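You operate a simulated robot arm through the tools that you are given. There is no shell and no other tool.

Carry out the task below with a simulated robot arm. There is one attempt and no reset: what you move stays moved.

Task
Press a feed cake from one scoop of Oats.
Fine: with the yellow scoop from the bin with that word into the square oak mould; tamp it firm with the square tamper; both tools end on top of the iron-legged bench. Set down upright: square tamper.

Only the result counts: the job must be done as asked and must still hold three seconds after the hand-in. Knocking over, shifting, dropping, spilling or breaking anything else fails it.

Robot
A 6-joint arm with a two-finger parallel gripper, fixed in place. Base frame: the origin is at the foot of the arm, x ahead of it, y to its left, z up; the work surface is at about z = 820. Lengths are in mm, angles in rad, forces in N, time in s.
With the tool pointing down near the work surface it reaches from about 360 to 820 mm from the base axis. Its first joint turns from -2.897 to 2.897 rad. Payload 3.91 kg.
The TCP is the grasp point between the finger pads, 30 mm short of the fingertips. In the tool frame z runs along the fingers and y along their closing line. Largest opening 110 mm; finger width 20, thickness 10; the body of the gripper, 48 by 112 mm, starts 55 mm behind the TCP.
Orientation is that of the tool frame in the base frame, as a unit quaternion [x, y, z, w]. With the fingers straight down and closing along the base's y, the tool's x points along the base's -x, its y along +y and its z along -z.

Tools
- The arm moves only by the tool jog_arm. Its arguments are lists of equal length, an entry for each row: "gripper": the closure, from 0 (fully open) to 1 (shut); "slide": the shift along the tool's x, y, z in units of 25 mm (1.0 is 25 mm), a list of three; "rotation": the turn, a rotation vector about the tool's x, y, z in units of 4 degrees (1.0 is 4 degrees), a list of three. In form: {"gripper": [gripper, ...], "slide": [[dx, dy, dz], ...], "rotation": [[ax, ay, az], ...]}. A call has 1 to 20 rows; each row shifts and turns the commanded pose from where the row before left it, along the tool's axes as they then stand. A call with a number of a shift or a turn outside -1 to 1 is refused whole. A row lasts 0.2 s, in which the tool goes at most 50 mm and 0.15 rad; a call with a longer step from one row to the next is refused whole, and so is a gripper value outside its range. A pose out of reach is approached as far as the arm can. The call stops where the force on the tool passes 50 N (or 10 N more than at its start, if that is more) or the arm is blocked; 0.2 s more then pass. Each finger travels about 45 mm/s and halts on what it meets, pressing with about 30 N; the grip force reading is that of the motor and also rises with nothing between the fingers. The clock runs only during rows and for 0.2 s after the last one: add rows that do not move to give the fingers time. The reply holds the time, the measured pose of the TCP, the force on the tool along the base axes, the opening and the grip force, in the units named above and with some noise, with the torque about the TCP (base axes, N m) and any sound that the robot's microphone picked up, and new pictures: "views" is both (left out), scene, wrist or none.
- Cameras (640 x 400 px; columns grow to the right, rows downward): "scene" is fixed at [400.6, -499.1, 1568]; the picture's right is [1.00, -0.03, 0.00], its down [-0.02, -0.54, -0.84] and it looks along [0.02, 0.84, -0.54] (base axes); focal length 325 px, centre (320, 200). "wrist" rides on the gripper at [77, 7, -114] in the tool frame; the picture's right is [-0.09, 1.00, 0.00], its down [-0.80, -0.07, -0.59] and it looks along [-0.59, -0.05, 0.80] (tool axes); focal length 270 px, centre (320, 200).
- move_column(by): slides the trunk up (or, below 0, down) by that many mm; the arm rides with it, the base frame stays. It gives what a move gives, with no picture.
- measure_at(camera, pixels): for up to 12 pixels [column, row] of the newest picture of that camera ("zoom" is the newest enlarged one), the place [x, y, z] in the base frame of the surface seen there, good to about 2 mm. It takes no simulated time.
- enlarge(camera, box): a new picture of the part [left, top, right, bottom] of that camera's present view, enlarged. It takes no simulated time.
- sign_off(): hands the job in; it is judged then, once.

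Unless the task says otherwise, let go and move clear before handing in.

The tools are called after "Emit:" by a JSON object that holds its "name" and its "arguments". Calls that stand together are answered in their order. jog_arm: Moves the arm, as the interface text tells. Its arguments: {"type":"object","properties":{"gripper":{"type":"array","items":{"type":"number"}},"slide":{"type":"array","items":{"type":"array","items":{"type":"number"}}},"rotation":{"type":"array","items":{"type":"array","items":{"type":"number"}}},"views":{"type":"string","enum":["both","scene","wrist","none"]}},"required":["gripper","slide","rotation"]} The other tools are called the same way: move_column (by) slides the trunk up or down; measure_at (camera, pixels) gives the place of the surface under pixels of a picture; enlarge (camera, box) takes an enlarged picture of a part of a camera's view; sign_off () hands the job in.

At the start:

```text
time_s: 0.0
ee_pos: [152.5, 412.2, 1228.1]
tcp_rot: [0.0, 1.0, 0.0, 0.001]
contact_force: [0.3, -0.2, -0.4]
ft_torque: [0.0, -0.02, 0.0]
gripper_width: 109.8
grasp_force: 0.1
trunk travel left (down, up): [-450.0, 160.0]
```

scene: 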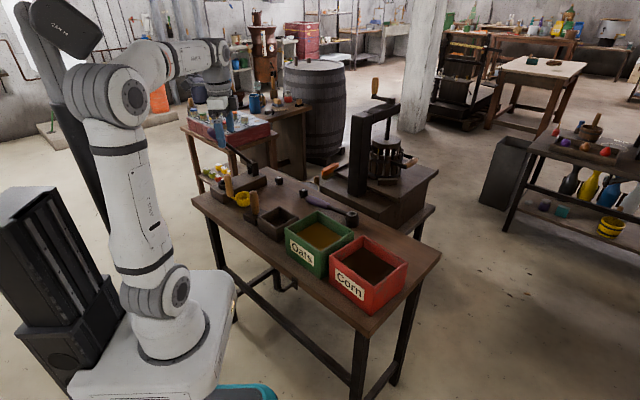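
wrist: 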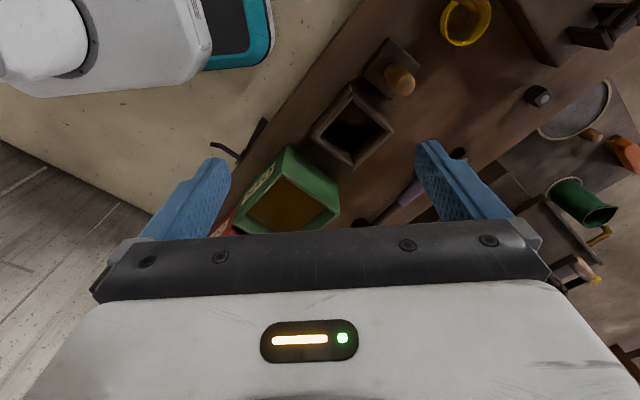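

The scene picture shows a bench with Oats (green, ~320,240) and Corn (red) bins, a dark square mould near (278,222), a wooden-handled tool near (253,205), and a yellow scoop near (240,198). I'll enlarge those regions before moving.

Emit:
{"name": "enlarge", "arguments": {"camera": "scene", "box": [180, 140, 340, 240]}}

Emit:
{"name": "enlarge", "arguments": {"camera": "wrist", "box": [220, 0, 540, 240]}}

Emit:
{"name": "enlarge", "arguments": {"camera": "scene", "box": [260, 160, 450, 320]}}

```text
4.00 times, centred on (260, 190) of scene
```

zoom: 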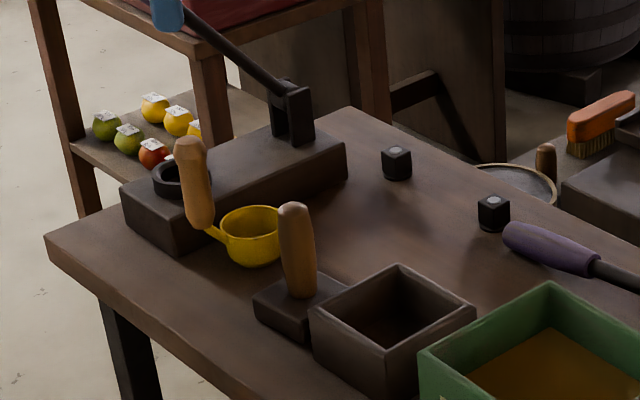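

```text
1.67 times, centred on (380, 120) of wrist
```

zoom: 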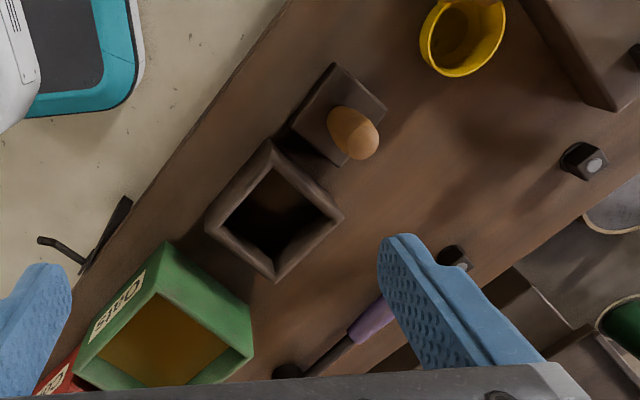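

```text
2.50 times, centred on (355, 240) of scene
```

zoom: 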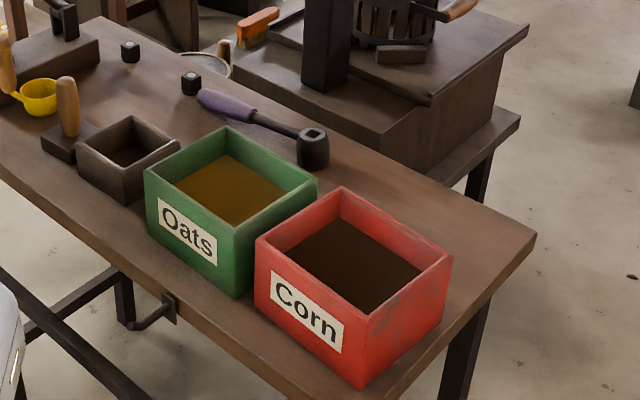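

The first enlargement shows the yellow scoop (cup at zoom 250,235, wooden handle rising at 190,180), the tamper (handle at 297,250) and the square mould (390,330). I'll re-enlarge that region and measure key points.

Emit:
{"name": "enlarge", "arguments": {"camera": "scene", "box": [212, 165, 308, 240]}}

```text
5.33 times, centred on (260, 202) of scene
```

zoom: 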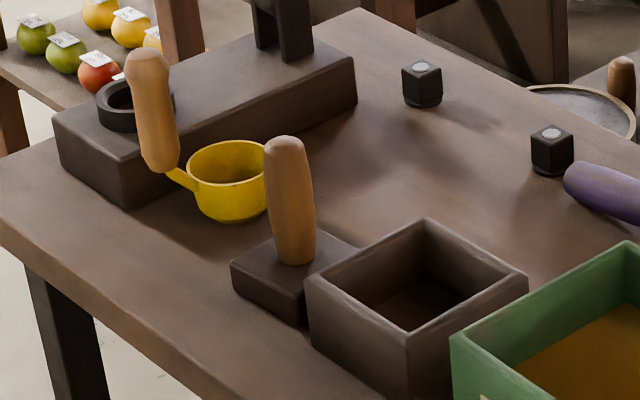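

Emit:
{"name": "measure_at", "arguments": {"camera": "zoom", "pixels": [[148, 55], [152, 90], [158, 160], [180, 176], [192, 180], [225, 148], [268, 175], [230, 190], [232, 215], [284, 142], [290, 200], [298, 258]]}}

Emit:
{"name": "measure_at", "arguments": {"camera": "zoom", "pixels": [[238, 264], [303, 298], [352, 243], [312, 280], [424, 222], [522, 276], [408, 340], [410, 390], [415, 310], [125, 205], [350, 70], [60, 125]]}}

Emit:
{"name": "measure_at", "arguments": {"camera": "scene", "pixels": [[285, 239], [314, 211], [354, 234], [322, 258], [318, 236], [330, 240], [310, 230], [320, 275], [328, 260], [369, 237], [365, 265], [350, 218]]}}

```text
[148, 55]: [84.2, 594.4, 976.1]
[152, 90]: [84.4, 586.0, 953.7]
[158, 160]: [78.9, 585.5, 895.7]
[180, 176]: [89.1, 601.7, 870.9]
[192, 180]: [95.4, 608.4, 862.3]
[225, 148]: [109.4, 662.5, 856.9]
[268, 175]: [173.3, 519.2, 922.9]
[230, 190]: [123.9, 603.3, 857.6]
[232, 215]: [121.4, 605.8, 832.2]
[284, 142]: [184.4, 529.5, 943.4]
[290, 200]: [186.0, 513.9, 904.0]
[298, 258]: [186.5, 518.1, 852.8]
```

```text
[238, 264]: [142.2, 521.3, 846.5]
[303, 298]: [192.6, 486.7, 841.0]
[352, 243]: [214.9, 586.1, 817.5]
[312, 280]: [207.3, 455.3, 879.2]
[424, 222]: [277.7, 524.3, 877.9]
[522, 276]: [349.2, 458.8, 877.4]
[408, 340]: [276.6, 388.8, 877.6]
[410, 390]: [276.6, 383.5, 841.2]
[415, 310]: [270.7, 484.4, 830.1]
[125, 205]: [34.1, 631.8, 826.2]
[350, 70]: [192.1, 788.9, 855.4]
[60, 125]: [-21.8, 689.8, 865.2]
```

```text
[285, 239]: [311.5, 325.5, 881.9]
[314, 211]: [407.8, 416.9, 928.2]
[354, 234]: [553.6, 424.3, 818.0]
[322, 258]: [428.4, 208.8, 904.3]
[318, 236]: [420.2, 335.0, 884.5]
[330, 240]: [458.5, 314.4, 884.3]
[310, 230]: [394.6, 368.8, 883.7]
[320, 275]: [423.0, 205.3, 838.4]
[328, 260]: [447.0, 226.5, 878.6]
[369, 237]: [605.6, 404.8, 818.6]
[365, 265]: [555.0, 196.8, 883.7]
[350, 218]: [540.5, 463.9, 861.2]
```

The measurements put the mould at about (278,457), top z 878; the tamper handle at about (186,527); the scoop handle at about (84,594) standing up to z≈985; and the oats surface at z≈884. Next I check the lever near the scoop (scene 222,140 to 250,165) and the bin outlines.

Emit:
{"name": "enlarge", "arguments": {"camera": "scene", "box": [180, 90, 276, 165]}}

Emit:
{"name": "measure_at", "arguments": {"camera": "scene", "pixels": [[221, 135], [226, 148], [235, 156], [245, 163], [250, 162], [254, 170], [220, 120], [196, 171], [237, 168], [266, 178]]}}

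Emit:
{"name": "enlarge", "arguments": {"camera": "scene", "box": [270, 195, 430, 320]}}

```text
5.33 times, centred on (228, 128) of scene
```

zoom: 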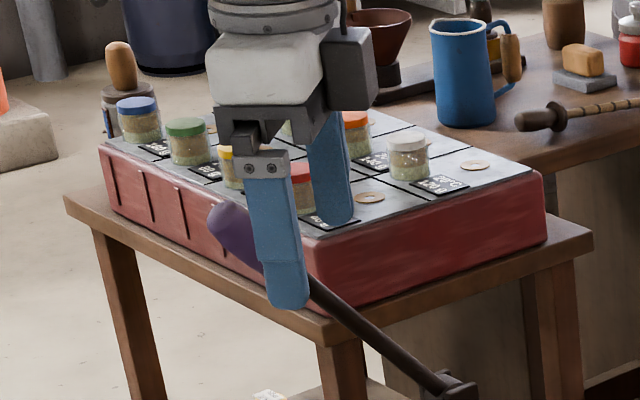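

```text
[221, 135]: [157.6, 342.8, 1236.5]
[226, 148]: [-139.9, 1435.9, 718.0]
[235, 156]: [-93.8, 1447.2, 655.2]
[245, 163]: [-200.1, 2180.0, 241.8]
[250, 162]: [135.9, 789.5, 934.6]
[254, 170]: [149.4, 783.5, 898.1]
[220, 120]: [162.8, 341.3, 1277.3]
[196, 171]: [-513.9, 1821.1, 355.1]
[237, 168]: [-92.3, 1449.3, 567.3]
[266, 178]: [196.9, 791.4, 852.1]
```

```text
3.20 times, centred on (350, 258) of scene
```

zoom: 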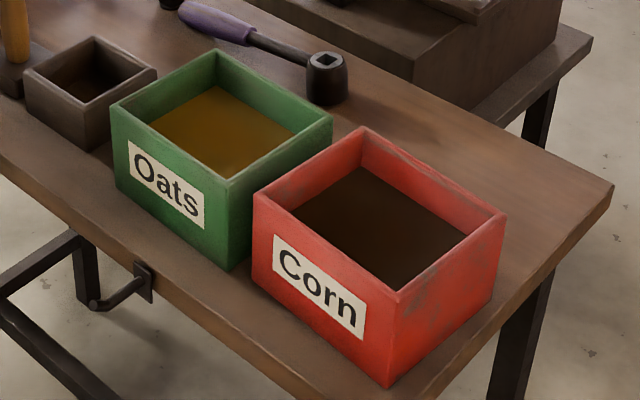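

The blue items at (221,135) were just the gripper's own fingers; the lever (purple end near scene 222,133, shaft through 243,150) needs locating, along with the bins' rims in the newest zoom.

Emit:
{"name": "measure_at", "arguments": {"camera": "scene", "pixels": [[222, 133], [225, 136], [243.5, 150], [248, 154], [255, 159], [262, 161], [252, 166]]}}

Emit:
{"name": "measure_at", "arguments": {"camera": "zoom", "pixels": [[112, 103], [215, 52], [330, 116], [229, 181], [232, 265], [117, 185], [215, 90], [156, 127], [228, 176], [295, 133], [360, 130], [258, 195]]}}

```text
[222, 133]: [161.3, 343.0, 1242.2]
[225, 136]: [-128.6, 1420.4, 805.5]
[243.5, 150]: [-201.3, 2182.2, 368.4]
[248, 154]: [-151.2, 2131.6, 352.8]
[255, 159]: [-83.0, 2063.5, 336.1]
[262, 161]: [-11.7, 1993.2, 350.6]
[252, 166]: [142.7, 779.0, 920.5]
```

```text
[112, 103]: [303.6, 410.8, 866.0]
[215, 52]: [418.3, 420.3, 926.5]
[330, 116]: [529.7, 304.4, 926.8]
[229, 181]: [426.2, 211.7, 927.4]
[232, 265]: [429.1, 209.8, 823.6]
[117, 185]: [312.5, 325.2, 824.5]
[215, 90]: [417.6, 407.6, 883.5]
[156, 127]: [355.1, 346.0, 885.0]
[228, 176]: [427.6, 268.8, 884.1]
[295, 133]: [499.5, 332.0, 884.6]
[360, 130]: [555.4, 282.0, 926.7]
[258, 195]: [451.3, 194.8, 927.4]
```

The enlarged crop is wider than I assumed, so the lever lies at scene (211,134)–(243,158). Measuring again there.

Emit:
{"name": "measure_at", "arguments": {"camera": "scene", "pixels": [[211, 134], [213, 136], [227, 146], [232, 150], [237, 154], [243, 158.5], [247, 161]]}}

```text
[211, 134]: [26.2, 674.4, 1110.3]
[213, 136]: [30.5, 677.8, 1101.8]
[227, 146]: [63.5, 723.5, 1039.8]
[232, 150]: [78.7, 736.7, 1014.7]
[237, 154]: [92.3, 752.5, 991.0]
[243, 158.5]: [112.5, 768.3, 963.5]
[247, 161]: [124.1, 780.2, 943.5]
```

The lever tip sits at about (22,668,1115), so I'll keep the camera side of the gripper away from it when reaching the scoop. I'll first turn the tool about its own axis at the current height to line the closing line up with the scoop's handle-to-cup direction.

Emit:
{"name": "jog_arm", "arguments": {"gripper": [0, 0, 0, 0, 0, 0, 0, 0, 0, 0, 0, 0, 0, 0, 0, 0, 0, 0, 0, 0], "slide": [[0, 0, 0], [0, 0, 0], [0, 0, 0], [0, 0, 0], [0, 0, 0], [0, 0, 0], [0, 0, 0], [0, 0, 0], [0, 0, 0], [0, 0, 0], [0, 0, 0], [0, 0, 0], [0, 0, 0], [0, 0, 0], [0, 0, 0], [0, 0, 0], [0, 0, 0], [0, 0, 0], [0, 0, 0], [0, 0, 0]], "rotation": [[0, 0, -1], [0, 0, -1], [0, 0, -1], [0, 0, -1], [0, 0, -1], [0, 0, -1], [0, 0, -1], [0, 0, -1], [0, 0, -1], [0, 0, -1], [0, 0, -1], [0, 0, -1], [0, 0, -1], [0, 0, -1], [0, 0, -1], [0, 0, -1], [0, 0, -1], [0, 0, -1], [0, 0, -1], [0, 0, -1]], "views": "both"}}

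Emit:
{"name": "measure_at", "arguments": {"camera": "scene", "pixels": [[191, 196], [220, 222], [250, 248], [300, 288], [350, 330], [205, 190], [440, 255]]}}

```text
time_s: 4.2
ee_pos: [151.5, 411.8, 1228.4]
tcp_rot: [-0.644, 0.765, 0.0, 0.001]
contact_force: [-0.3, 0.2, -0.7]
ft_torque: [-0.03, -0.01, 0.02]
gripper_width: 110.0
grasp_force: 0.0
trunk travel left (down, up): [-450.0, 160.0]
```

scene: 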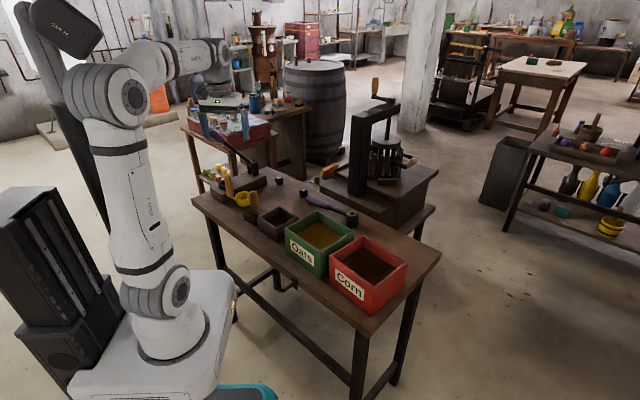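
wrist: 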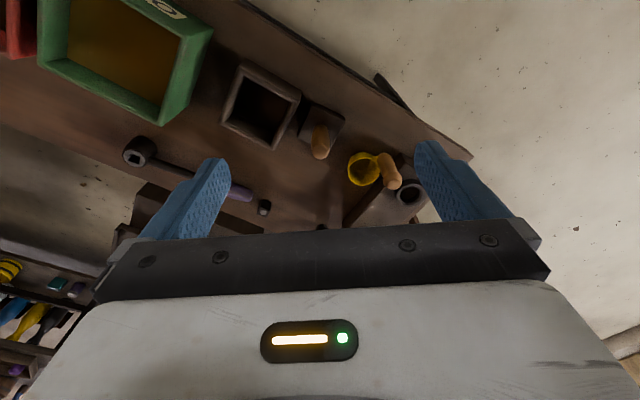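

```text
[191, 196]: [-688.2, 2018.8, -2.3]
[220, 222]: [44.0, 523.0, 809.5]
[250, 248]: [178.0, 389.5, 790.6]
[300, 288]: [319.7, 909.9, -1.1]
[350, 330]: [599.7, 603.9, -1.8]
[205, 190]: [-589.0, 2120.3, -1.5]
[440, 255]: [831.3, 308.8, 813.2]
```

The tool is now at heading 260° and the scoop shows in the wrist view at (363,168) with its handle at (389,172). I'll enlarge that view and measure the cup and handle to get their direction precisely.

Emit:
{"name": "enlarge", "arguments": {"camera": "wrist", "box": [290, 90, 450, 215]}}

```text
3.20 times, centred on (370, 152) of wrist
```

zoom: 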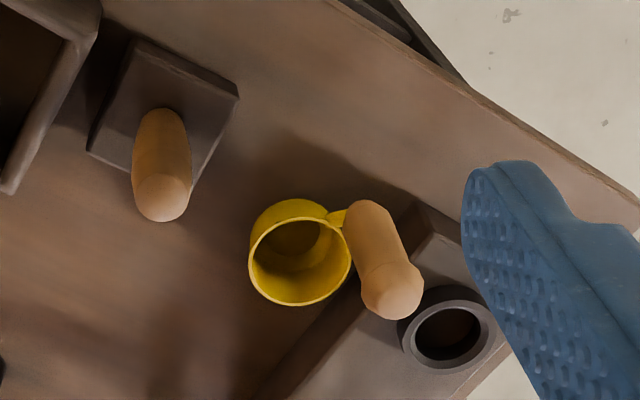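

Emit:
{"name": "measure_at", "arguments": {"camera": "zoom", "pixels": [[253, 255], [345, 255], [300, 218], [290, 303], [330, 222], [268, 290], [285, 260], [390, 300], [388, 270], [372, 225], [165, 200], [392, 312]]}}

Emit:
{"name": "measure_at", "arguments": {"camera": "zoom", "pixels": [[135, 42], [237, 96], [90, 152], [160, 118], [165, 215], [150, 190], [185, 190], [338, 218], [402, 305], [375, 300], [415, 205], [355, 330]]}}

```text
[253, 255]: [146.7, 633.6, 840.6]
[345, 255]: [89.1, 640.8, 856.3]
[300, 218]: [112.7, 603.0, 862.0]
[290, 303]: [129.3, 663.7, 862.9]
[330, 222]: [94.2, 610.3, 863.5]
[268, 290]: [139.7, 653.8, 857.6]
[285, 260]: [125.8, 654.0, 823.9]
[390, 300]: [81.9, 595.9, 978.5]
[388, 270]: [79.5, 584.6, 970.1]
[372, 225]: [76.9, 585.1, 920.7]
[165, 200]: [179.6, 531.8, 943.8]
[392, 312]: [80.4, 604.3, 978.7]
```

```text
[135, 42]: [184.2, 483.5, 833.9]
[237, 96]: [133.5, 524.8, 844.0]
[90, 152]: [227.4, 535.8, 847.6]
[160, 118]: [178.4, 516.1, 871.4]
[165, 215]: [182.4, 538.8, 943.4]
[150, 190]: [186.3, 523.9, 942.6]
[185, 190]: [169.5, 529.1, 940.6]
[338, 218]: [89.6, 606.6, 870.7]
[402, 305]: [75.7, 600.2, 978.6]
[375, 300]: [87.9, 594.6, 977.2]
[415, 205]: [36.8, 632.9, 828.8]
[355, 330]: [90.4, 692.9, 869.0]
```

The cup centre is about (119,633), the handle axis about (82,598), so the cup lies at heading ≈43°. I'll finish the turn to put the closing line along that, then move above the handle at z≈1180.

Emit:
{"name": "jog_arm", "arguments": {"gripper": [0, 0, 0, 0, 0, 0, 0, 0, 0, 0, 0, 0, 0, 0], "slide": [[0, 0, 0], [0, 0, 0], [0, 0, 0], [0, 0, 0], [0, 0, 0], [0, 0, 0], [0, 0, 0], [0, 0, 0], [0, 0, 0], [0, 0, 0], [0, 0, 0], [0, 0, 0], [0, 0, 0], [0, 0, 0]], "rotation": [[0, 0, -0.954], [0, 0, -0.954], [0, 0, -0.954], [0, 0, -0.954], [0, 0, -0.954], [0, 0, -0.954], [0, 0, -0.954], [0, 0, -0.954], [0, 0, -0.954], [0, 0, -0.954], [0, 0, -0.954], [0, 0, -0.954], [0, 0, -0.954], [0, 0, -0.954]], "views": "none"}}

Emit:
{"name": "jog_arm", "arguments": {"gripper": [0, 0, 0, 0, 0, 0, 0, 0, 0], "slide": [[-0.9, -0.38, 0.2], [-0.9, -0.38, 0.2], [-0.9, -0.38, 0.2], [-0.9, -0.38, 0.2], [-0.9, -0.38, 0.2], [-0.9, -0.38, 0.2], [-0.9, -0.38, 0.2], [-0.9, -0.38, 0.2], [-0.12, -0.06, 0.3]], "rotation": [[0, 0, 0], [0, 0, 0], [0, 0, 0], [0, 0, 0], [0, 0, 0], [0, 0, 0], [0, 0, 0], [0, 0, 0], [0, 0, 0]], "views": "both"}}

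```text
time_s: 7.2
ee_pos: [153.2, 412.4, 1228.5]
tcp_rot: [0.919, -0.395, 0.001, -0.001]
contact_force: [0.4, -0.5, 0.5]
ft_torque: [0.02, 0.03, -0.03]
gripper_width: 109.8
grasp_force: 0.0
trunk travel left (down, up): [-450.0, 160.0]
```

```text
time_s: 9.2
ee_pos: [82.4, 598.4, 1182.6]
tcp_rot: [0.919, -0.395, 0.0, -0.001]
contact_force: [0.0, 0.2, 0.0]
ft_torque: [0.02, 0.02, 0.0]
gripper_width: 109.9
grasp_force: 0.1
trunk travel left (down, up): [-450.0, 160.0]
```

scene: 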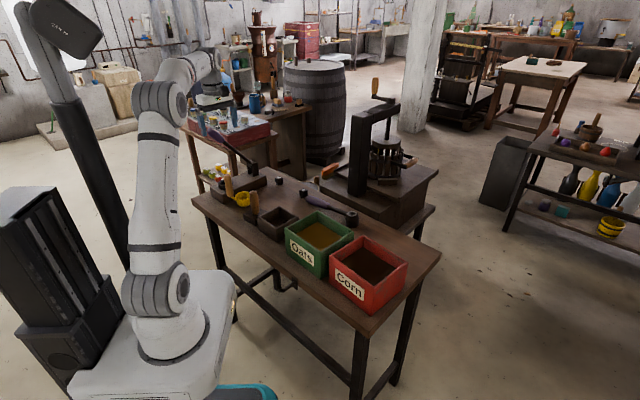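
wrist: 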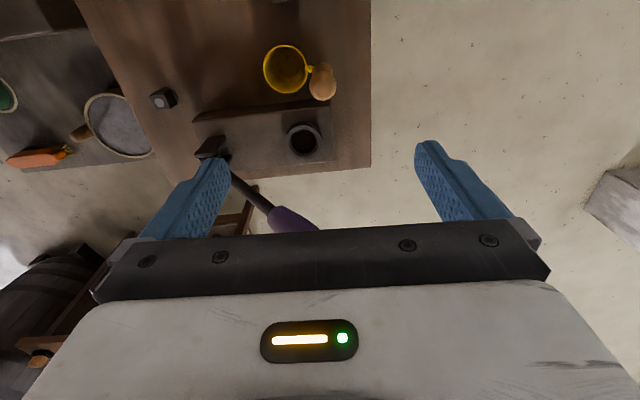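

The tool is directly above the scoop handle; the lever (purple, 290,218 in the wrist view) lies about 92 mm off on the tool's −x side, clear of the body. I'll refine the handle position with an enlarged wrist view.

Emit:
{"name": "enlarge", "arguments": {"camera": "wrist", "box": [240, 20, 400, 120]}}

```text
4.00 times, centred on (320, 70) of wrist
```

zoom: 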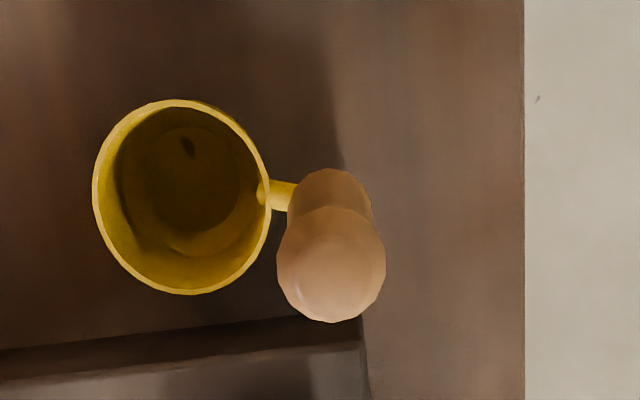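

Emit:
{"name": "measure_at", "arguments": {"camera": "zoom", "pixels": [[95, 190], [267, 200], [175, 102], [190, 292], [110, 245], [245, 130], [332, 270], [282, 262], [383, 265], [330, 315], [333, 215], [190, 200]]}}

```text
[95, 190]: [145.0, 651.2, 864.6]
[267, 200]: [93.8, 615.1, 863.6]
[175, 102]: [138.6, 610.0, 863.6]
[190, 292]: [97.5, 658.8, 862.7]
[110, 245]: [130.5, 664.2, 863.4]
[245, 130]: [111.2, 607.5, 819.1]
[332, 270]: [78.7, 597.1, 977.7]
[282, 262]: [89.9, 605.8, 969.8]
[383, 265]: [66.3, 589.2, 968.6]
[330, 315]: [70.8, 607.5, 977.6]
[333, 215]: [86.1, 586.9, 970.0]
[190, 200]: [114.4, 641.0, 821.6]
```

The handle axis is at (78.3,597.3), top z 978, about 29 mm thick, and the cup (inner bottom ≈821, rim 863) is 55 mm away at heading 42°. I'll trim the position and descend with the gripper open to z≈942.

Emit:
{"name": "jog_arm", "arguments": {"gripper": [0, 0, 0, 0, 0, 0, 0, 0, 0, 0, 0, 0, 0], "slide": [[-0.08, 0.15, 0], [0, 0, 0.8], [0, 0, 0.8], [0, 0, 0.8], [0, 0, 0.8], [0, 0, 0.8], [0, 0, 0.8], [0, 0, 0.8], [0, 0, 0.8], [0, 0, 0.8], [0, 0, 0.8], [0, 0, 0.8], [0, 0, 0.8]], "rotation": [[0, 0, 0.375], [0, 0, 0], [0, 0, 0], [0, 0, 0], [0, 0, 0], [0, 0, 0], [0, 0, 0], [0, 0, 0], [0, 0, 0], [0, 0, 0], [0, 0, 0], [0, 0, 0], [0, 0, 0]], "views": "both"}}

```text
time_s: 12.0
ee_pos: [76.8, 597.4, 941.1]
tcp_rot: [0.914, -0.407, -0.001, 0.0]
contact_force: [0.3, -0.1, -0.5]
ft_torque: [0.03, -0.01, 0.03]
gripper_width: 109.9
grasp_force: 0.0
trunk travel left (down, up): [-450.0, 160.0]
```

scene: 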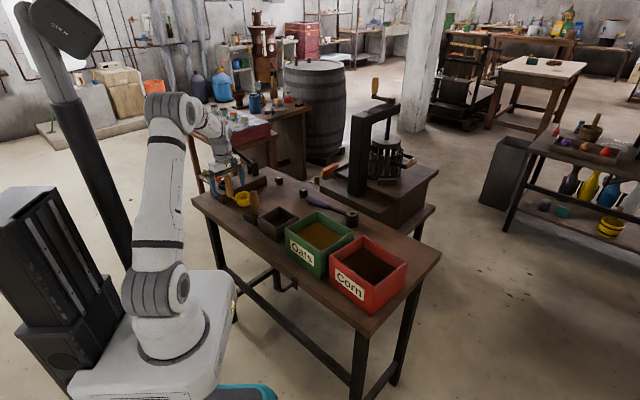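
wrist: 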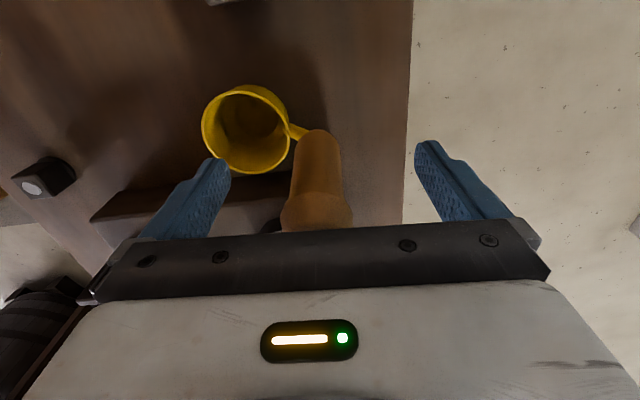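

The handle stands between the open pads (wrist 318,180) with no contact. Closing the gripper on it now.

Emit:
{"name": "jog_arm", "arguments": {"gripper": [0.3, 0.5, 0.7, 0.8, 0.9, 1, 1, 1, 1], "slide": [[0, 0, 0], [0, 0, 0], [0, 0, 0], [0, 0, 0], [0, 0, 0], [0, 0, 0], [0, 0, 0], [0, 0, 0], [0, 0, 0]], "rotation": [[0, 0, 0], [0, 0, 0], [0, 0, 0], [0, 0, 0], [0, 0, 0], [0, 0, 0], [0, 0, 0], [0, 0, 0], [0, 0, 0]], "views": "wrist"}}

```text
time_s: 14.0
ee_pos: [77.2, 596.3, 941.5]
tcp_rot: [0.914, -0.406, 0.001, -0.001]
contact_force: [1.7, 1.4, 2.3]
ft_torque: [0.12, -0.12, -0.01]
gripper_width: 26.4
grasp_force: 29.7
trunk travel left (down, up): [-450.0, 160.0]
```

wrist: 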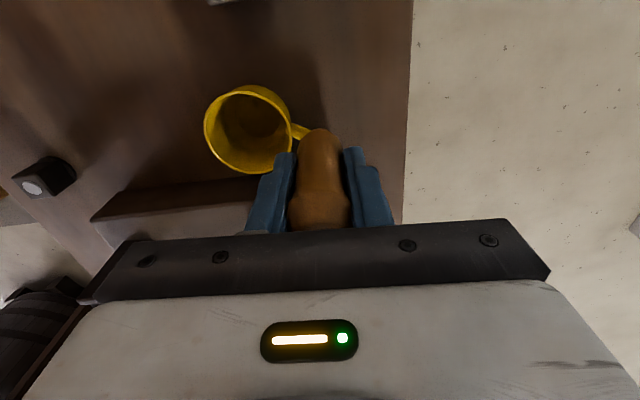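

The grip holds at 26.4 mm and 29.7 N. I'll lift straight up 150 mm and check that the scoop comes along.

Emit:
{"name": "jog_arm", "arguments": {"gripper": [1, 1, 1, 1, 1, 1, 1, 1, 1, 1], "slide": [[0, 0, -0.3], [0, 0, -0.5], [0, 0, -0.65], [0, 0, -0.65], [0, 0, -0.65], [0, 0, -0.65], [0, 0, -0.65], [0, 0, -0.65], [0, 0, -0.65], [0, 0, -0.65]], "rotation": [[0, 0, 0], [0, 0, 0], [0, 0, 0], [0, 0, 0], [0, 0, 0], [0, 0, 0], [0, 0, 0], [0, 0, 0], [0, 0, 0], [0, 0, 0]], "views": "both"}}

```text
time_s: 16.2
ee_pos: [78.3, 597.2, 1091.5]
tcp_rot: [0.914, -0.406, 0.0, 0.0]
contact_force: [0.4, 0.2, -1.3]
ft_torque: [-0.02, 0.07, 0.0]
gripper_width: 26.7
grasp_force: 29.6
trunk travel left (down, up): [-450.0, 160.0]
```

scene: 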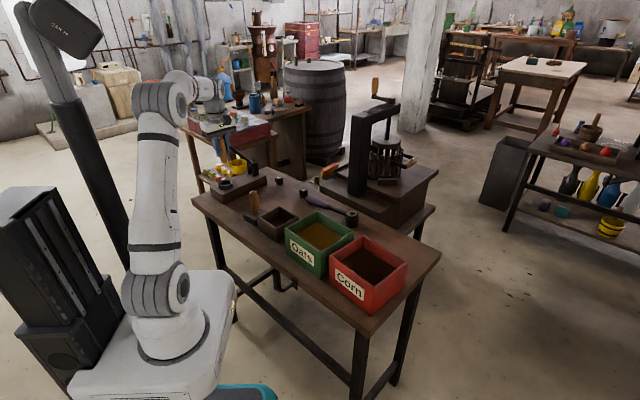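
wrist: 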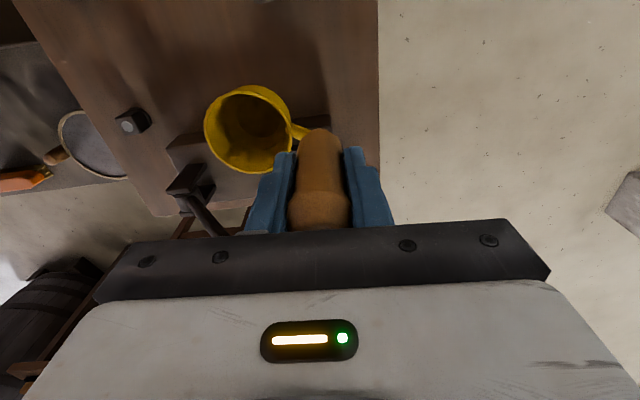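

The scoop came up cleanly (about 1.3 N of weight). I'll carry it at this height away from the lever to above the middle of the bench, then turn the tool.

Emit:
{"name": "jog_arm", "arguments": {"gripper": [1, 1, 1, 1, 1, 1, 1, 1, 1, 1, 1, 1, 1, 1], "slide": [[0.8, -0.13, -0.11], [0.8, -0.13, -0.11], [0.8, -0.13, -0.11], [0.8, -0.13, -0.11], [0.8, -0.13, -0.11], [0.8, -0.13, -0.11], [0.8, -0.13, -0.11], [0.8, -0.13, -0.11], [0.8, -0.13, -0.11], [0.8, -0.13, -0.11], [0.8, -0.13, -0.11], [0.8, -0.13, -0.11], [0.8, -0.13, -0.11], [0.8, -0.13, -0.11]], "rotation": [[0, 0, 0], [0, 0, 0], [0, 0, 0], [0, 0, 0], [0, 0, 0], [0, 0, 0], [0, 0, 0], [0, 0, 0], [0, 0, 0], [0, 0, 0], [0, 0, 0], [0, 0, 0], [0, 0, 0], [0, 0, 0]], "views": "none"}}

Emit:
{"name": "jog_arm", "arguments": {"gripper": [1, 1, 1, 1, 1, 1, 1, 1, 1, 1, 1, 1, 1, 1, 1, 1, 1, 1, 1, 1], "slide": [[0, 0, 0], [0, 0, 0], [0, 0, 0], [0, 0, 0], [0, 0, 0], [0, 0, 0], [0, 0, 0], [0, 0, 0], [0, 0, 0], [0, 0, 0], [0, 0, 0], [0, 0, 0], [0, 0, 0], [0, 0, 0], [0, 0, 0], [0, 0, 0], [0, 0, 0], [0, 0, 0], [0, 0, 0], [0, 0, 0]], "rotation": [[0, 0, 1], [0, 0, 1], [0, 0, 1], [0, 0, 1], [0, 0, 1], [0, 0, 1], [0, 0, 1], [0, 0, 1], [0, 0, 1], [0, 0, 1], [0, 0, 1], [0, 0, 1], [0, 0, 1], [0, 0, 1], [0, 0, 1], [0, 0, 1], [0, 0, 1], [0, 0, 1], [0, 0, 1], [0, 0, 1]], "views": "both"}}

```text
time_s: 19.2
ee_pos: [300.7, 418.9, 1129.6]
tcp_rot: [0.914, -0.406, 0.0, 0.0]
contact_force: [-0.1, 0.0, -1.6]
ft_torque: [-0.04, 0.04, 0.01]
gripper_width: 26.3
grasp_force: 29.8
trunk travel left (down, up): [-450.0, 160.0]
```

```text
time_s: 23.4
ee_pos: [299.0, 418.8, 1129.7]
tcp_rot: [-0.438, 0.899, 0.0, 0.001]
contact_force: [0.8, 0.9, 0.0]
ft_torque: [0.07, 0.04, -0.03]
gripper_width: 26.5
grasp_force: 30.3
trunk travel left (down, up): [-450.0, 160.0]
```

scene: 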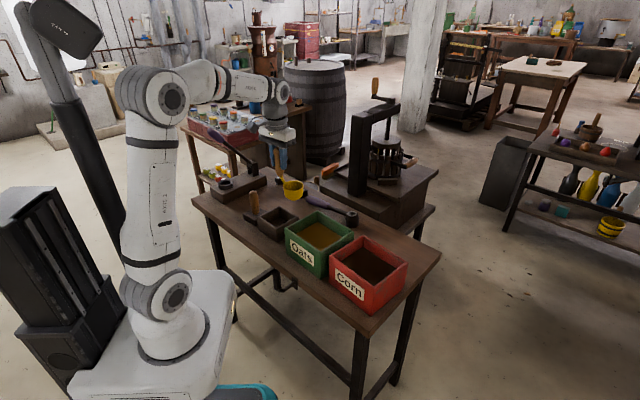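
wrist: 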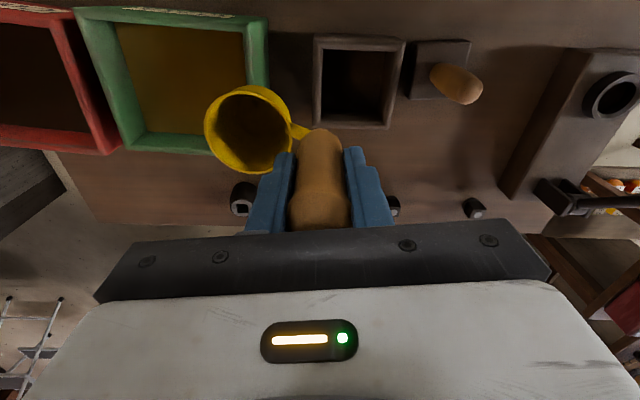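

The bin (190,85), mould (358,85) and tamper (440,75) are all visible in the wrist view. I'll enlarge to measure the bin's inner walls and the mould opening accurately.

Emit:
{"name": "enlarge", "arguments": {"camera": "wrist", "box": [60, 0, 280, 165]}}

```text
2.42 times, centred on (170, 82) of wrist
```

zoom: 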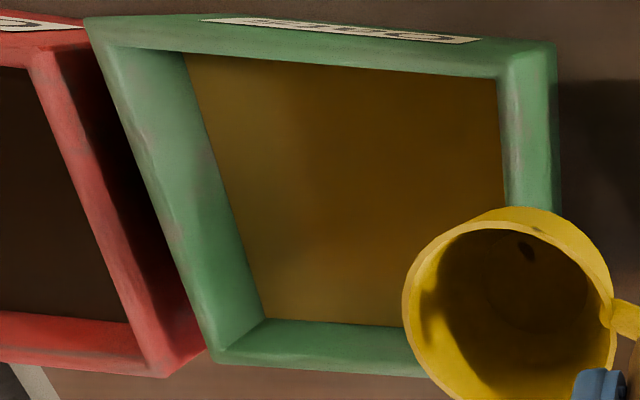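

Emit:
{"name": "measure_at", "arguments": {"camera": "zoom", "pixels": [[110, 48], [500, 76], [218, 360], [100, 36], [550, 46], [190, 62], [498, 90], [265, 312], [400, 320], [503, 200], [350, 200], [200, 340]]}}

Emit:
{"name": "enlarge", "arguments": {"camera": "wrist", "box": [300, 20, 500, 145]}}

```text
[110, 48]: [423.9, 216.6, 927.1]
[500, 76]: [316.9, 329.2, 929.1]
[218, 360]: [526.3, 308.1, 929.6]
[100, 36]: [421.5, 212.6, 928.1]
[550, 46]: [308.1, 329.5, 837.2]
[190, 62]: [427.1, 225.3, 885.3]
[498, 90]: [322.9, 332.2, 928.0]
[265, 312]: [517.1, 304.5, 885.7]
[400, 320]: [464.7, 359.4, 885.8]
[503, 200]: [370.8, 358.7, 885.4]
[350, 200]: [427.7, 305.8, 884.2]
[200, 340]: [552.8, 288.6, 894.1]
```

```text
3.20 times, centred on (400, 82) of wrist
```

zoom: 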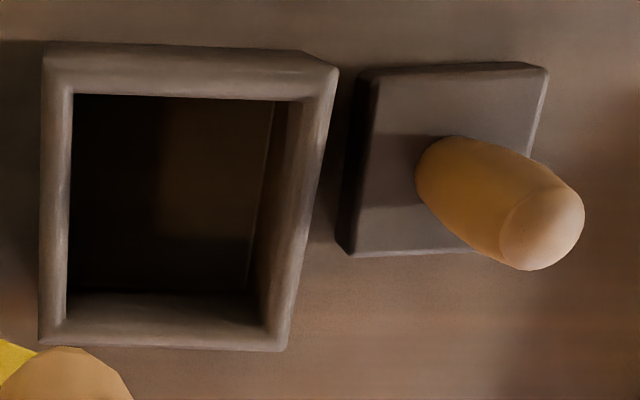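

Emit:
{"name": "measure_at", "arguments": {"camera": "zoom", "pixels": [[50, 52], [335, 72], [280, 345], [45, 340], [75, 97], [300, 104], [268, 320], [68, 318], [165, 220], [245, 280], [290, 200], [230, 130]]}}

Emit:
{"name": "measure_at", "arguments": {"camera": "zoom", "pixels": [[375, 82], [540, 72], [350, 245], [455, 248], [545, 100], [385, 110], [530, 245], [510, 225], [580, 210], [545, 190], [440, 165], [505, 175]]}}

```text
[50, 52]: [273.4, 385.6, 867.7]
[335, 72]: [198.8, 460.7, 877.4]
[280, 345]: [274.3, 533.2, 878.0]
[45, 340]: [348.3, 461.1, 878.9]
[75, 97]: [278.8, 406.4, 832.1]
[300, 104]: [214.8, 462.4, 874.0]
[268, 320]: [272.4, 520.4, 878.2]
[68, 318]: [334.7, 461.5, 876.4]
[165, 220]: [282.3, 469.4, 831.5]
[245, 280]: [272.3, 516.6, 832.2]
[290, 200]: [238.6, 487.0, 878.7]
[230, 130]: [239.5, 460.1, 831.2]
```

```text
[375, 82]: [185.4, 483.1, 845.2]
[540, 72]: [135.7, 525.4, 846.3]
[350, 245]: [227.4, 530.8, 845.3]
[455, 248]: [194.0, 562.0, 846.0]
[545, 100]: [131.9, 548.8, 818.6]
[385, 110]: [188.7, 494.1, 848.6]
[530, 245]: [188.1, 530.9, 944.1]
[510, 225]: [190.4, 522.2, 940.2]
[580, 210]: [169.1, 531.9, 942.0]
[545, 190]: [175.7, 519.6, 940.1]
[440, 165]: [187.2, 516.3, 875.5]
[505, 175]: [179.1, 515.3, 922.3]
```

I now have good geometry: bin centre ≈(422,315) turned about −2.5°, oats at z 885, rim 928; mould centre ≈(273.7,460), floor 832, rim 878, about 84 mm inside; tamper about 65 mm square. I'll move the scoop above the oats bin and tilt it 40° so its mouth faces the robot.

Emit:
{"name": "jog_arm", "arguments": {"gripper": [1, 1, 1, 1, 1, 1, 1, 1, 1, 1, 1], "slide": [[0, 0, 0], [0, 0, 0], [0, 0, 0], [0.1275, -0.609, 0.3], [0.1275, -0.609, 0.3], [0.1275, -0.609, 0.3], [0.1275, -0.609, 0.3], [0.1275, -0.609, 0.3], [0.1275, -0.609, 0.3], [0.1275, -0.609, 0.3], [0.1275, -0.609, 0.3]], "rotation": [[0, 0, 0.79], [0, 0, 0.79], [0, 0, 0.79], [0, 0, 0], [0, 0, 0], [0, 0, 0], [0, 0, 0], [0, 0, 0], [0, 0, 0], [0, 0, 0], [0, 0, 0]], "views": "both"}}

```text
time_s: 25.8
ee_pos: [362.9, 312.3, 1070.4]
tcp_rot: [-0.362, 0.932, 0.0, 0.001]
contact_force: [-0.2, -0.5, -1.6]
ft_torque: [0.02, 0.04, 0.0]
gripper_width: 26.4
grasp_force: 30.0
trunk travel left (down, up): [-450.0, 160.0]
```

scene: 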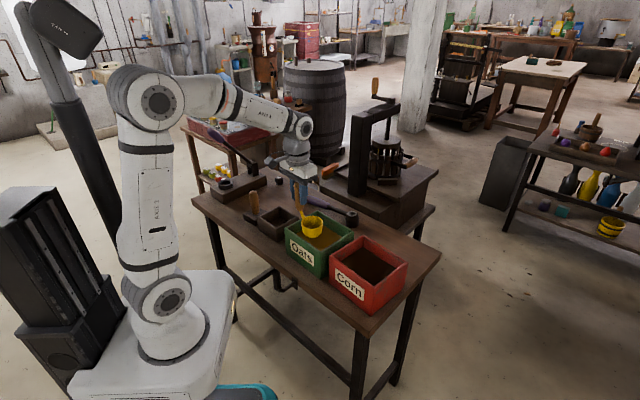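
wrist: 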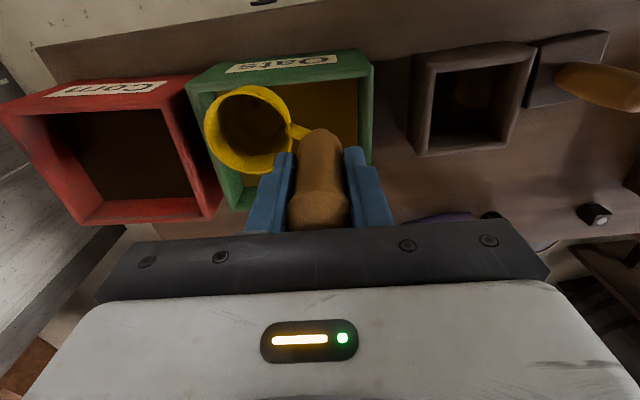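

The scoop hangs above the Oats bin (wrist 250,130), aligned with its walls. Now I tilt it 40° with the mouth turning toward the robot, then check.

Emit:
{"name": "jog_arm", "arguments": {"gripper": [1, 1, 1, 1, 1, 1, 1, 1, 1, 1], "slide": [[0, 0, 0], [0, 0, 0], [0, 0, 0], [0, 0, 0], [0, 0, 0], [0, 0, 0], [0, 0, 0], [0, 0, 0], [0, 0, 0], [0, 0, 0]], "rotation": [[0, -1, 0], [0, -1, 0], [0, -1, 0], [0, -1, 0], [0, -1, 0], [0, -1, 0], [0, -1, 0], [0, -1, 0], [0, -1, 0], [0, -1, 0]], "views": "both"}}

```text
time_s: 28.0
ee_pos: [361.2, 311.0, 1069.4]
tcp_rot: [-0.341, 0.875, 0.125, 0.319]
contact_force: [-0.1, 0.6, -0.8]
ft_torque: [-0.02, 0.09, 0.01]
gripper_width: 26.2
grasp_force: 30.1
trunk travel left (down, up): [-450.0, 160.0]
```

scene: 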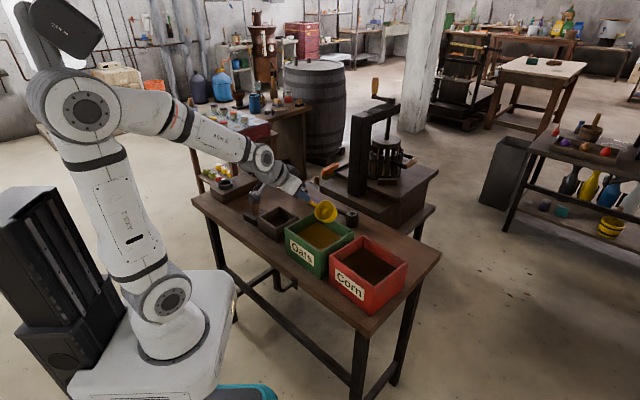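
wrist: 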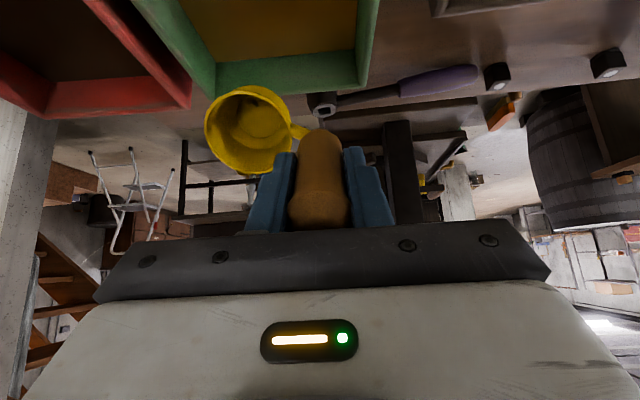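

The scoop is tilted with its mouth toward the robot and its cup centre should be over the bin. I'll lower it vertically 70 mm until the cup edge is just above the oats and check the fit.

Emit:
{"name": "jog_arm", "arguments": {"gripper": [1, 1, 1, 1], "slide": [[0.45, 0, 0.536], [0.45, 0, 0.536], [0.45, 0, 0.536], [0.45, 0, 0.536]], "rotation": [[0, 0, 0], [0, 0, 0], [0, 0, 0], [0, 0, 0]], "views": "both"}}

Emit:
{"name": "enlarge", "arguments": {"camera": "scene", "box": [260, 170, 380, 245]}}

```text
time_s: 29.0
ee_pos: [362.3, 310.5, 1009.1]
tcp_rot: [-0.34, 0.876, 0.122, 0.319]
contact_force: [-0.7, 0.1, -1.9]
ft_torque: [0.0, 0.09, 0.0]
gripper_width: 26.6
grasp_force: 30.0
out of reach, approached as far as the arm can: row 4
trunk travel left (down, up): [-450.0, 160.0]
```

scene: 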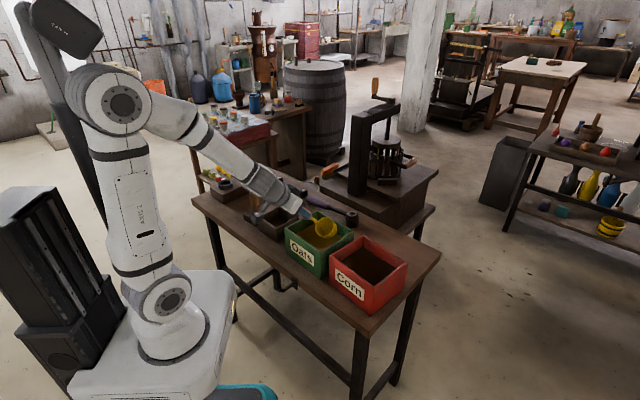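
wrist: 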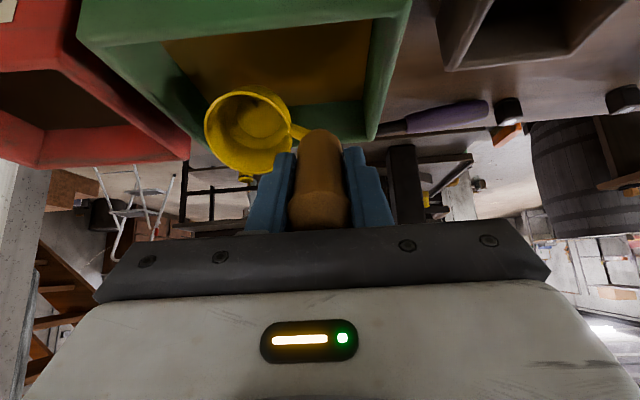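

```text
5.33 times, centred on (320, 208) of scene
```

zoom: 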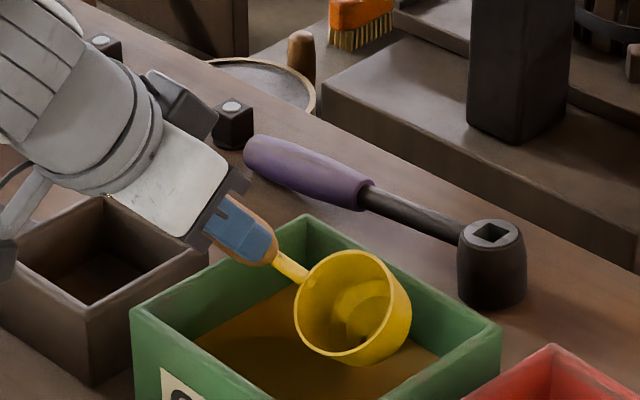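

Row 4 was out of reach: the forearm is already nearly in line with the tilted tool, with the elbow very high (120,100). Lowering the trunk should fix this; I'll first measure the shoulder and elbow heights and check the space around the arm.

Emit:
{"name": "measure_at", "arguments": {"camera": "scene", "pixels": [[170, 297], [120, 105], [265, 180], [170, 345], [40, 300], [100, 380], [200, 330], [225, 285], [60, 230], [245, 390]]}}

```text
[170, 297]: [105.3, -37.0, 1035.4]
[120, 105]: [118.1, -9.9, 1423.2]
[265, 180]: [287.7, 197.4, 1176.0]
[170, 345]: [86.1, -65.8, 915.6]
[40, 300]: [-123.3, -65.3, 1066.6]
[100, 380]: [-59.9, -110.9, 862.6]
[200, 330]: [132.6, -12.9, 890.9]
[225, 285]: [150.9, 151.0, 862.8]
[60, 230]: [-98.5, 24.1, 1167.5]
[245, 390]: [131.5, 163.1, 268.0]
```

The shoulder is at z≈1035 and the elbow at ≈1420, so the wrist is nearly straight; with the trunk about 250 mm lower this tilt will be easy. I'll raise the scoop out, level it, lift further, and then lower the trunk.

Emit:
{"name": "jog_arm", "arguments": {"gripper": [1, 1, 1, 1, 1, 1, 1, 1, 1, 1, 1, 1, 1, 1], "slide": [[-0.45, 0, -0.536], [-0.45, 0, -0.536], [-0.45, 0, -0.536], [-0.45, 0, -0.536], [0, 0, 0], [0, 0, 0], [0, 0, 0], [0, 0, 0], [0, 0, 0], [0, 0, 0], [0, 0, 0], [0, 0, 0], [0, 0, 0], [0, 0, 0]], "rotation": [[0, 0, 0], [0, 0, 0], [0, 0, 0], [0, 0, 0], [0, 1, 0], [0, 1, 0], [0, 1, 0], [0, 1, 0], [0, 1, 0], [0, 1, 0], [0, 1, 0], [0, 1, 0], [0, 1, 0], [0, 1, 0]], "views": "none"}}

Emit:
{"name": "jog_arm", "arguments": {"gripper": [1, 1, 1, 1, 1, 1, 1, 1, 1, 1, 1, 1], "slide": [[0, 0, -0.8], [0, 0, -0.8], [0, 0, -0.8], [0, 0, -0.8], [0, 0, -0.8], [0, 0, -0.8], [0, 0, -0.8], [0, 0, -0.8], [0, 0, -0.8], [0, 0, -0.8], [0, 0, -0.8], [0, 0, -0.8]], "rotation": [[0, 0, 0], [0, 0, 0], [0, 0, 0], [0, 0, 0], [0, 0, 0], [0, 0, 0], [0, 0, 0], [0, 0, 0], [0, 0, 0], [0, 0, 0], [0, 0, 0], [0, 0, 0]], "views": "both"}}

```text
time_s: 32.0
ee_pos: [363.3, 309.2, 1071.7]
tcp_rot: [-0.362, 0.932, -0.001, 0.0]
contact_force: [-0.8, 0.4, -1.2]
ft_torque: [0.05, 0.0, 0.02]
gripper_width: 26.8
grasp_force: 30.2
out of reach, approached as far as the arm can: row 1
trunk travel left (down, up): [-450.0, 160.0]
```

```text
time_s: 34.6
ee_pos: [363.8, 309.5, 1311.3]
tcp_rot: [-0.363, 0.932, -0.001, 0.0]
contact_force: [0.0, -0.7, -1.7]
ft_torque: [0.05, 0.03, -0.01]
gripper_width: 26.5
grasp_force: 30.0
trunk travel left (down, up): [-450.0, 160.0]
```

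scene: 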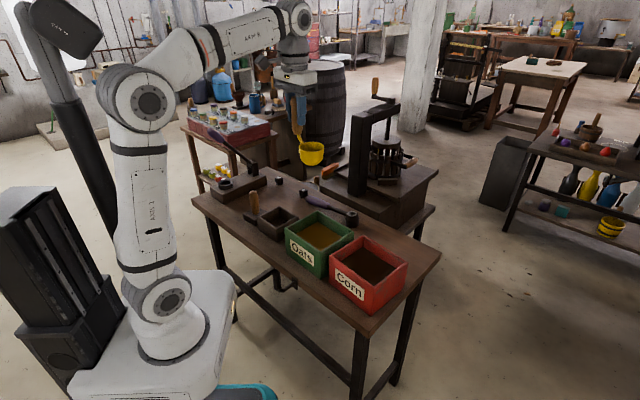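
wrist: 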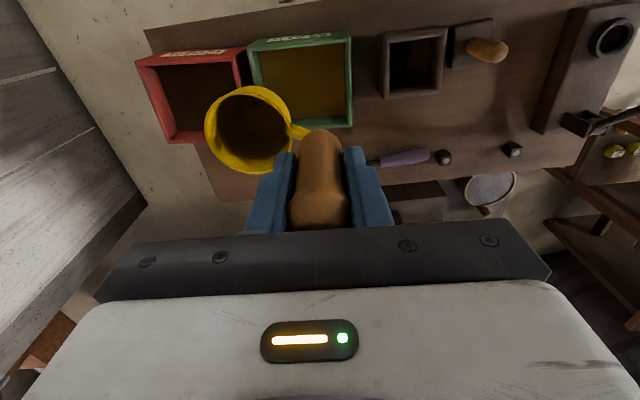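

The scoop is level at z 1311 with everything else undisturbed. Lowering the trunk 240 mm brings the TCP to about z 1071, with the scoop bottom still about 20 mm above the bin rims.

Emit:
{"name": "move_column", "arguments": {"by": -240}}

```text
time_s: 37.1
ee_pos: [363.6, 309.6, 1070.6]
tcp_rot: [-0.362, 0.932, 0.0, 0.0]
contact_force: [-0.6, -0.1, -1.3]
ft_torque: [0.08, 0.0, 0.02]
gripper_width: 26.3
grasp_force: 30.0
trunk travel left (down, up): [-210.0, 400.0]
```

The trunk is down and the TCP is at (363.6,309.6,1070.6). Now I tilt 40° again and lower vertically 50 mm to see that it's reachable.

Emit:
{"name": "jog_arm", "arguments": {"gripper": [1, 1, 1, 1, 1, 1, 1, 1, 1, 1, 1, 1, 1], "slide": [[0, 0, 0], [0, 0, 0], [0, 0, 0], [0, 0, 0], [0, 0, 0], [0, 0, 0], [0, 0, 0], [0, 0, 0], [0, 0, 0], [0, 0, 0], [0.45, 0, 0.536], [0.45, 0, 0.536], [0.45, 0, 0.536]], "rotation": [[0, -1, 0], [0, -1, 0], [0, -1, 0], [0, -1, 0], [0, -1, 0], [0, -1, 0], [0, -1, 0], [0, -1, 0], [0, -1, 0], [0, -1, 0], [0, 0, 0], [0, 0, 0], [0, 0, 0]], "views": "both"}}

Emit:
{"name": "enlarge", "arguments": {"camera": "scene", "box": [260, 170, 380, 245]}}

```text
time_s: 39.9
ee_pos: [363.7, 308.9, 1019.4]
tcp_rot: [-0.34, 0.876, 0.123, 0.319]
contact_force: [-0.5, 0.9, -1.4]
ft_torque: [-0.01, 0.09, 0.02]
gripper_width: 26.6
grasp_force: 29.8
trunk travel left (down, up): [-210.0, 400.0]
```

scene: 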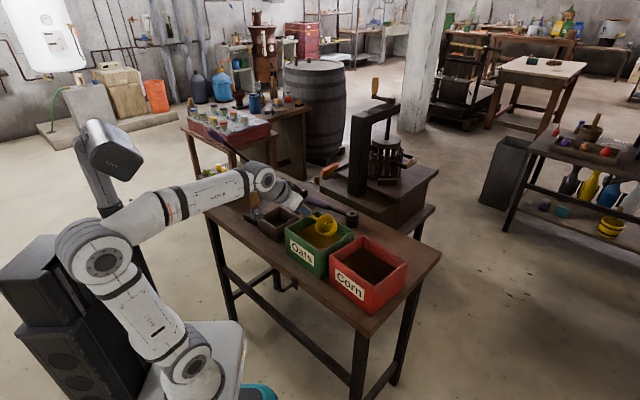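
wrist: 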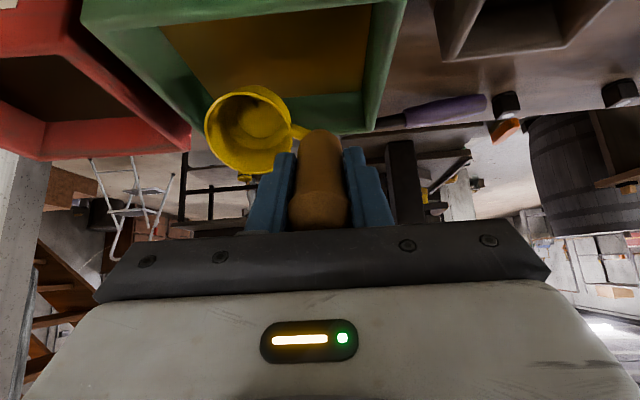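

```text
5.33 times, centred on (320, 208) of scene
```

zoom: 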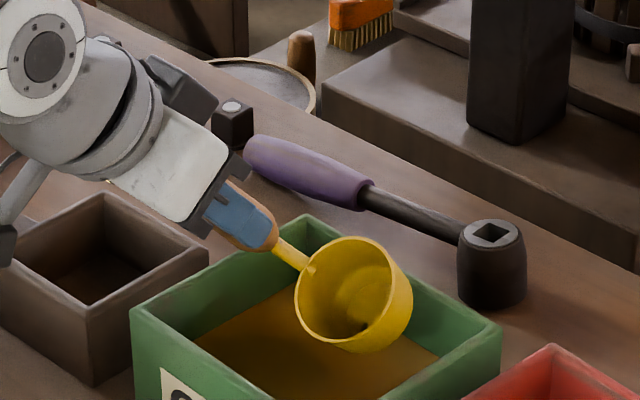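

Now the tilted pose is reachable and the cup hangs over the oats (zoom 350,300). I'll measure the cup and wall points to confirm clearances.

Emit:
{"name": "measure_at", "arguments": {"camera": "zoom", "pixels": [[299, 300], [340, 240], [385, 285], [350, 345], [410, 310], [375, 350], [345, 300], [305, 218], [270, 225], [495, 325], [240, 340], [300, 330]]}}

```text
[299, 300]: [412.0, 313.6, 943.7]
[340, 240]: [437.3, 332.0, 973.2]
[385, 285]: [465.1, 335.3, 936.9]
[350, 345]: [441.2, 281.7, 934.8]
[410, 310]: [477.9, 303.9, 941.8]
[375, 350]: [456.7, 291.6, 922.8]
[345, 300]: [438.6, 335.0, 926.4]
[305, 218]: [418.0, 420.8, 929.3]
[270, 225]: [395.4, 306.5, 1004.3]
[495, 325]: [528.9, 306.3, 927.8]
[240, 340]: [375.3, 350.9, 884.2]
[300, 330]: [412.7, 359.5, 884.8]
```

The measured rim fits my model: cup centre at about 17 mm past the bin centre, well inside the walls. Plunging now slowly 70 mm straight down into the oats at this tilt.

Emit:
{"name": "jog_arm", "arguments": {"gripper": [1, 1, 1, 1, 1, 1, 1], "slide": [[0.26, 0, 0.31], [0.26, 0, 0.31], [0.26, 0, 0.31], [0.26, 0, 0.31], [0.26, 0, 0.31], [0.26, 0, 0.31], [0.26, 0, 0.31]], "rotation": [[0, 0, 0], [0, 0, 0], [0, 0, 0], [0, 0, 0], [0, 0, 0], [0, 0, 0], [0, 0, 0]], "views": "both"}}

Emit:
{"name": "enlarge", "arguments": {"camera": "scene", "box": [260, 170, 380, 245]}}

```text
time_s: 41.5
ee_pos: [362.2, 310.0, 947.9]
tcp_rot: [-0.34, 0.876, 0.124, 0.32]
contact_force: [-8.7, -7.9, 11.5]
ft_torque: [0.0, -0.76, -0.61]
gripper_width: 28.0
grasp_force: 30.0
trunk travel left (down, up): [-210.0, 400.0]
```

scene: 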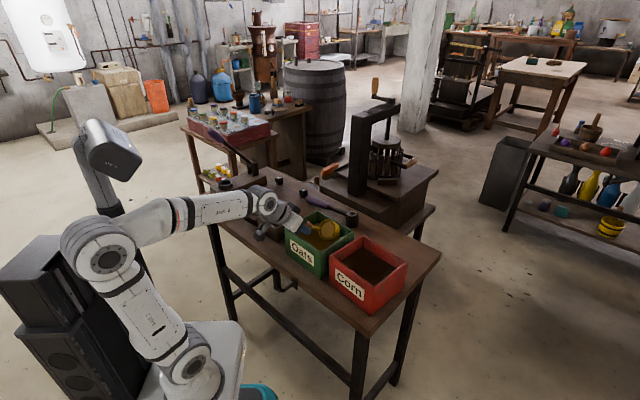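
wrist: 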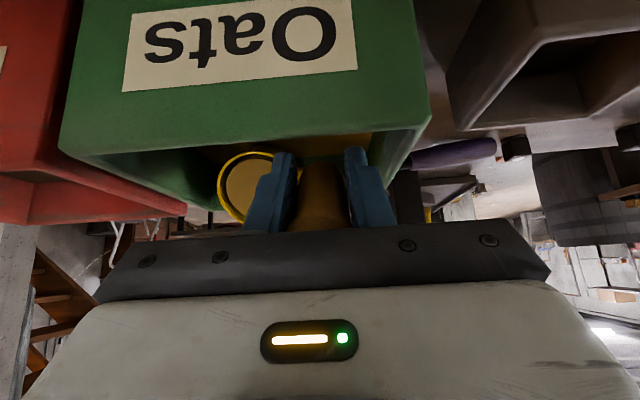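

```text
5.33 times, centred on (320, 208) of scene
```

zoom: 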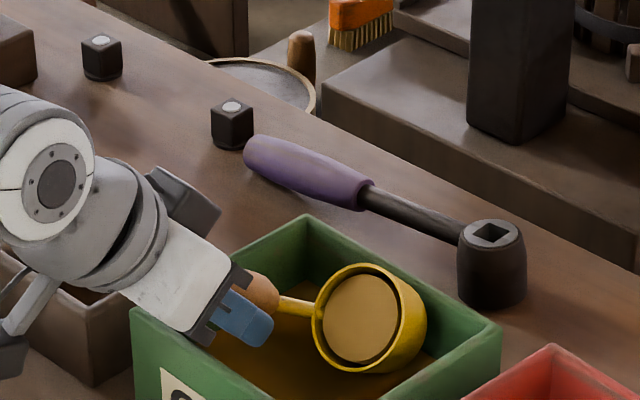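

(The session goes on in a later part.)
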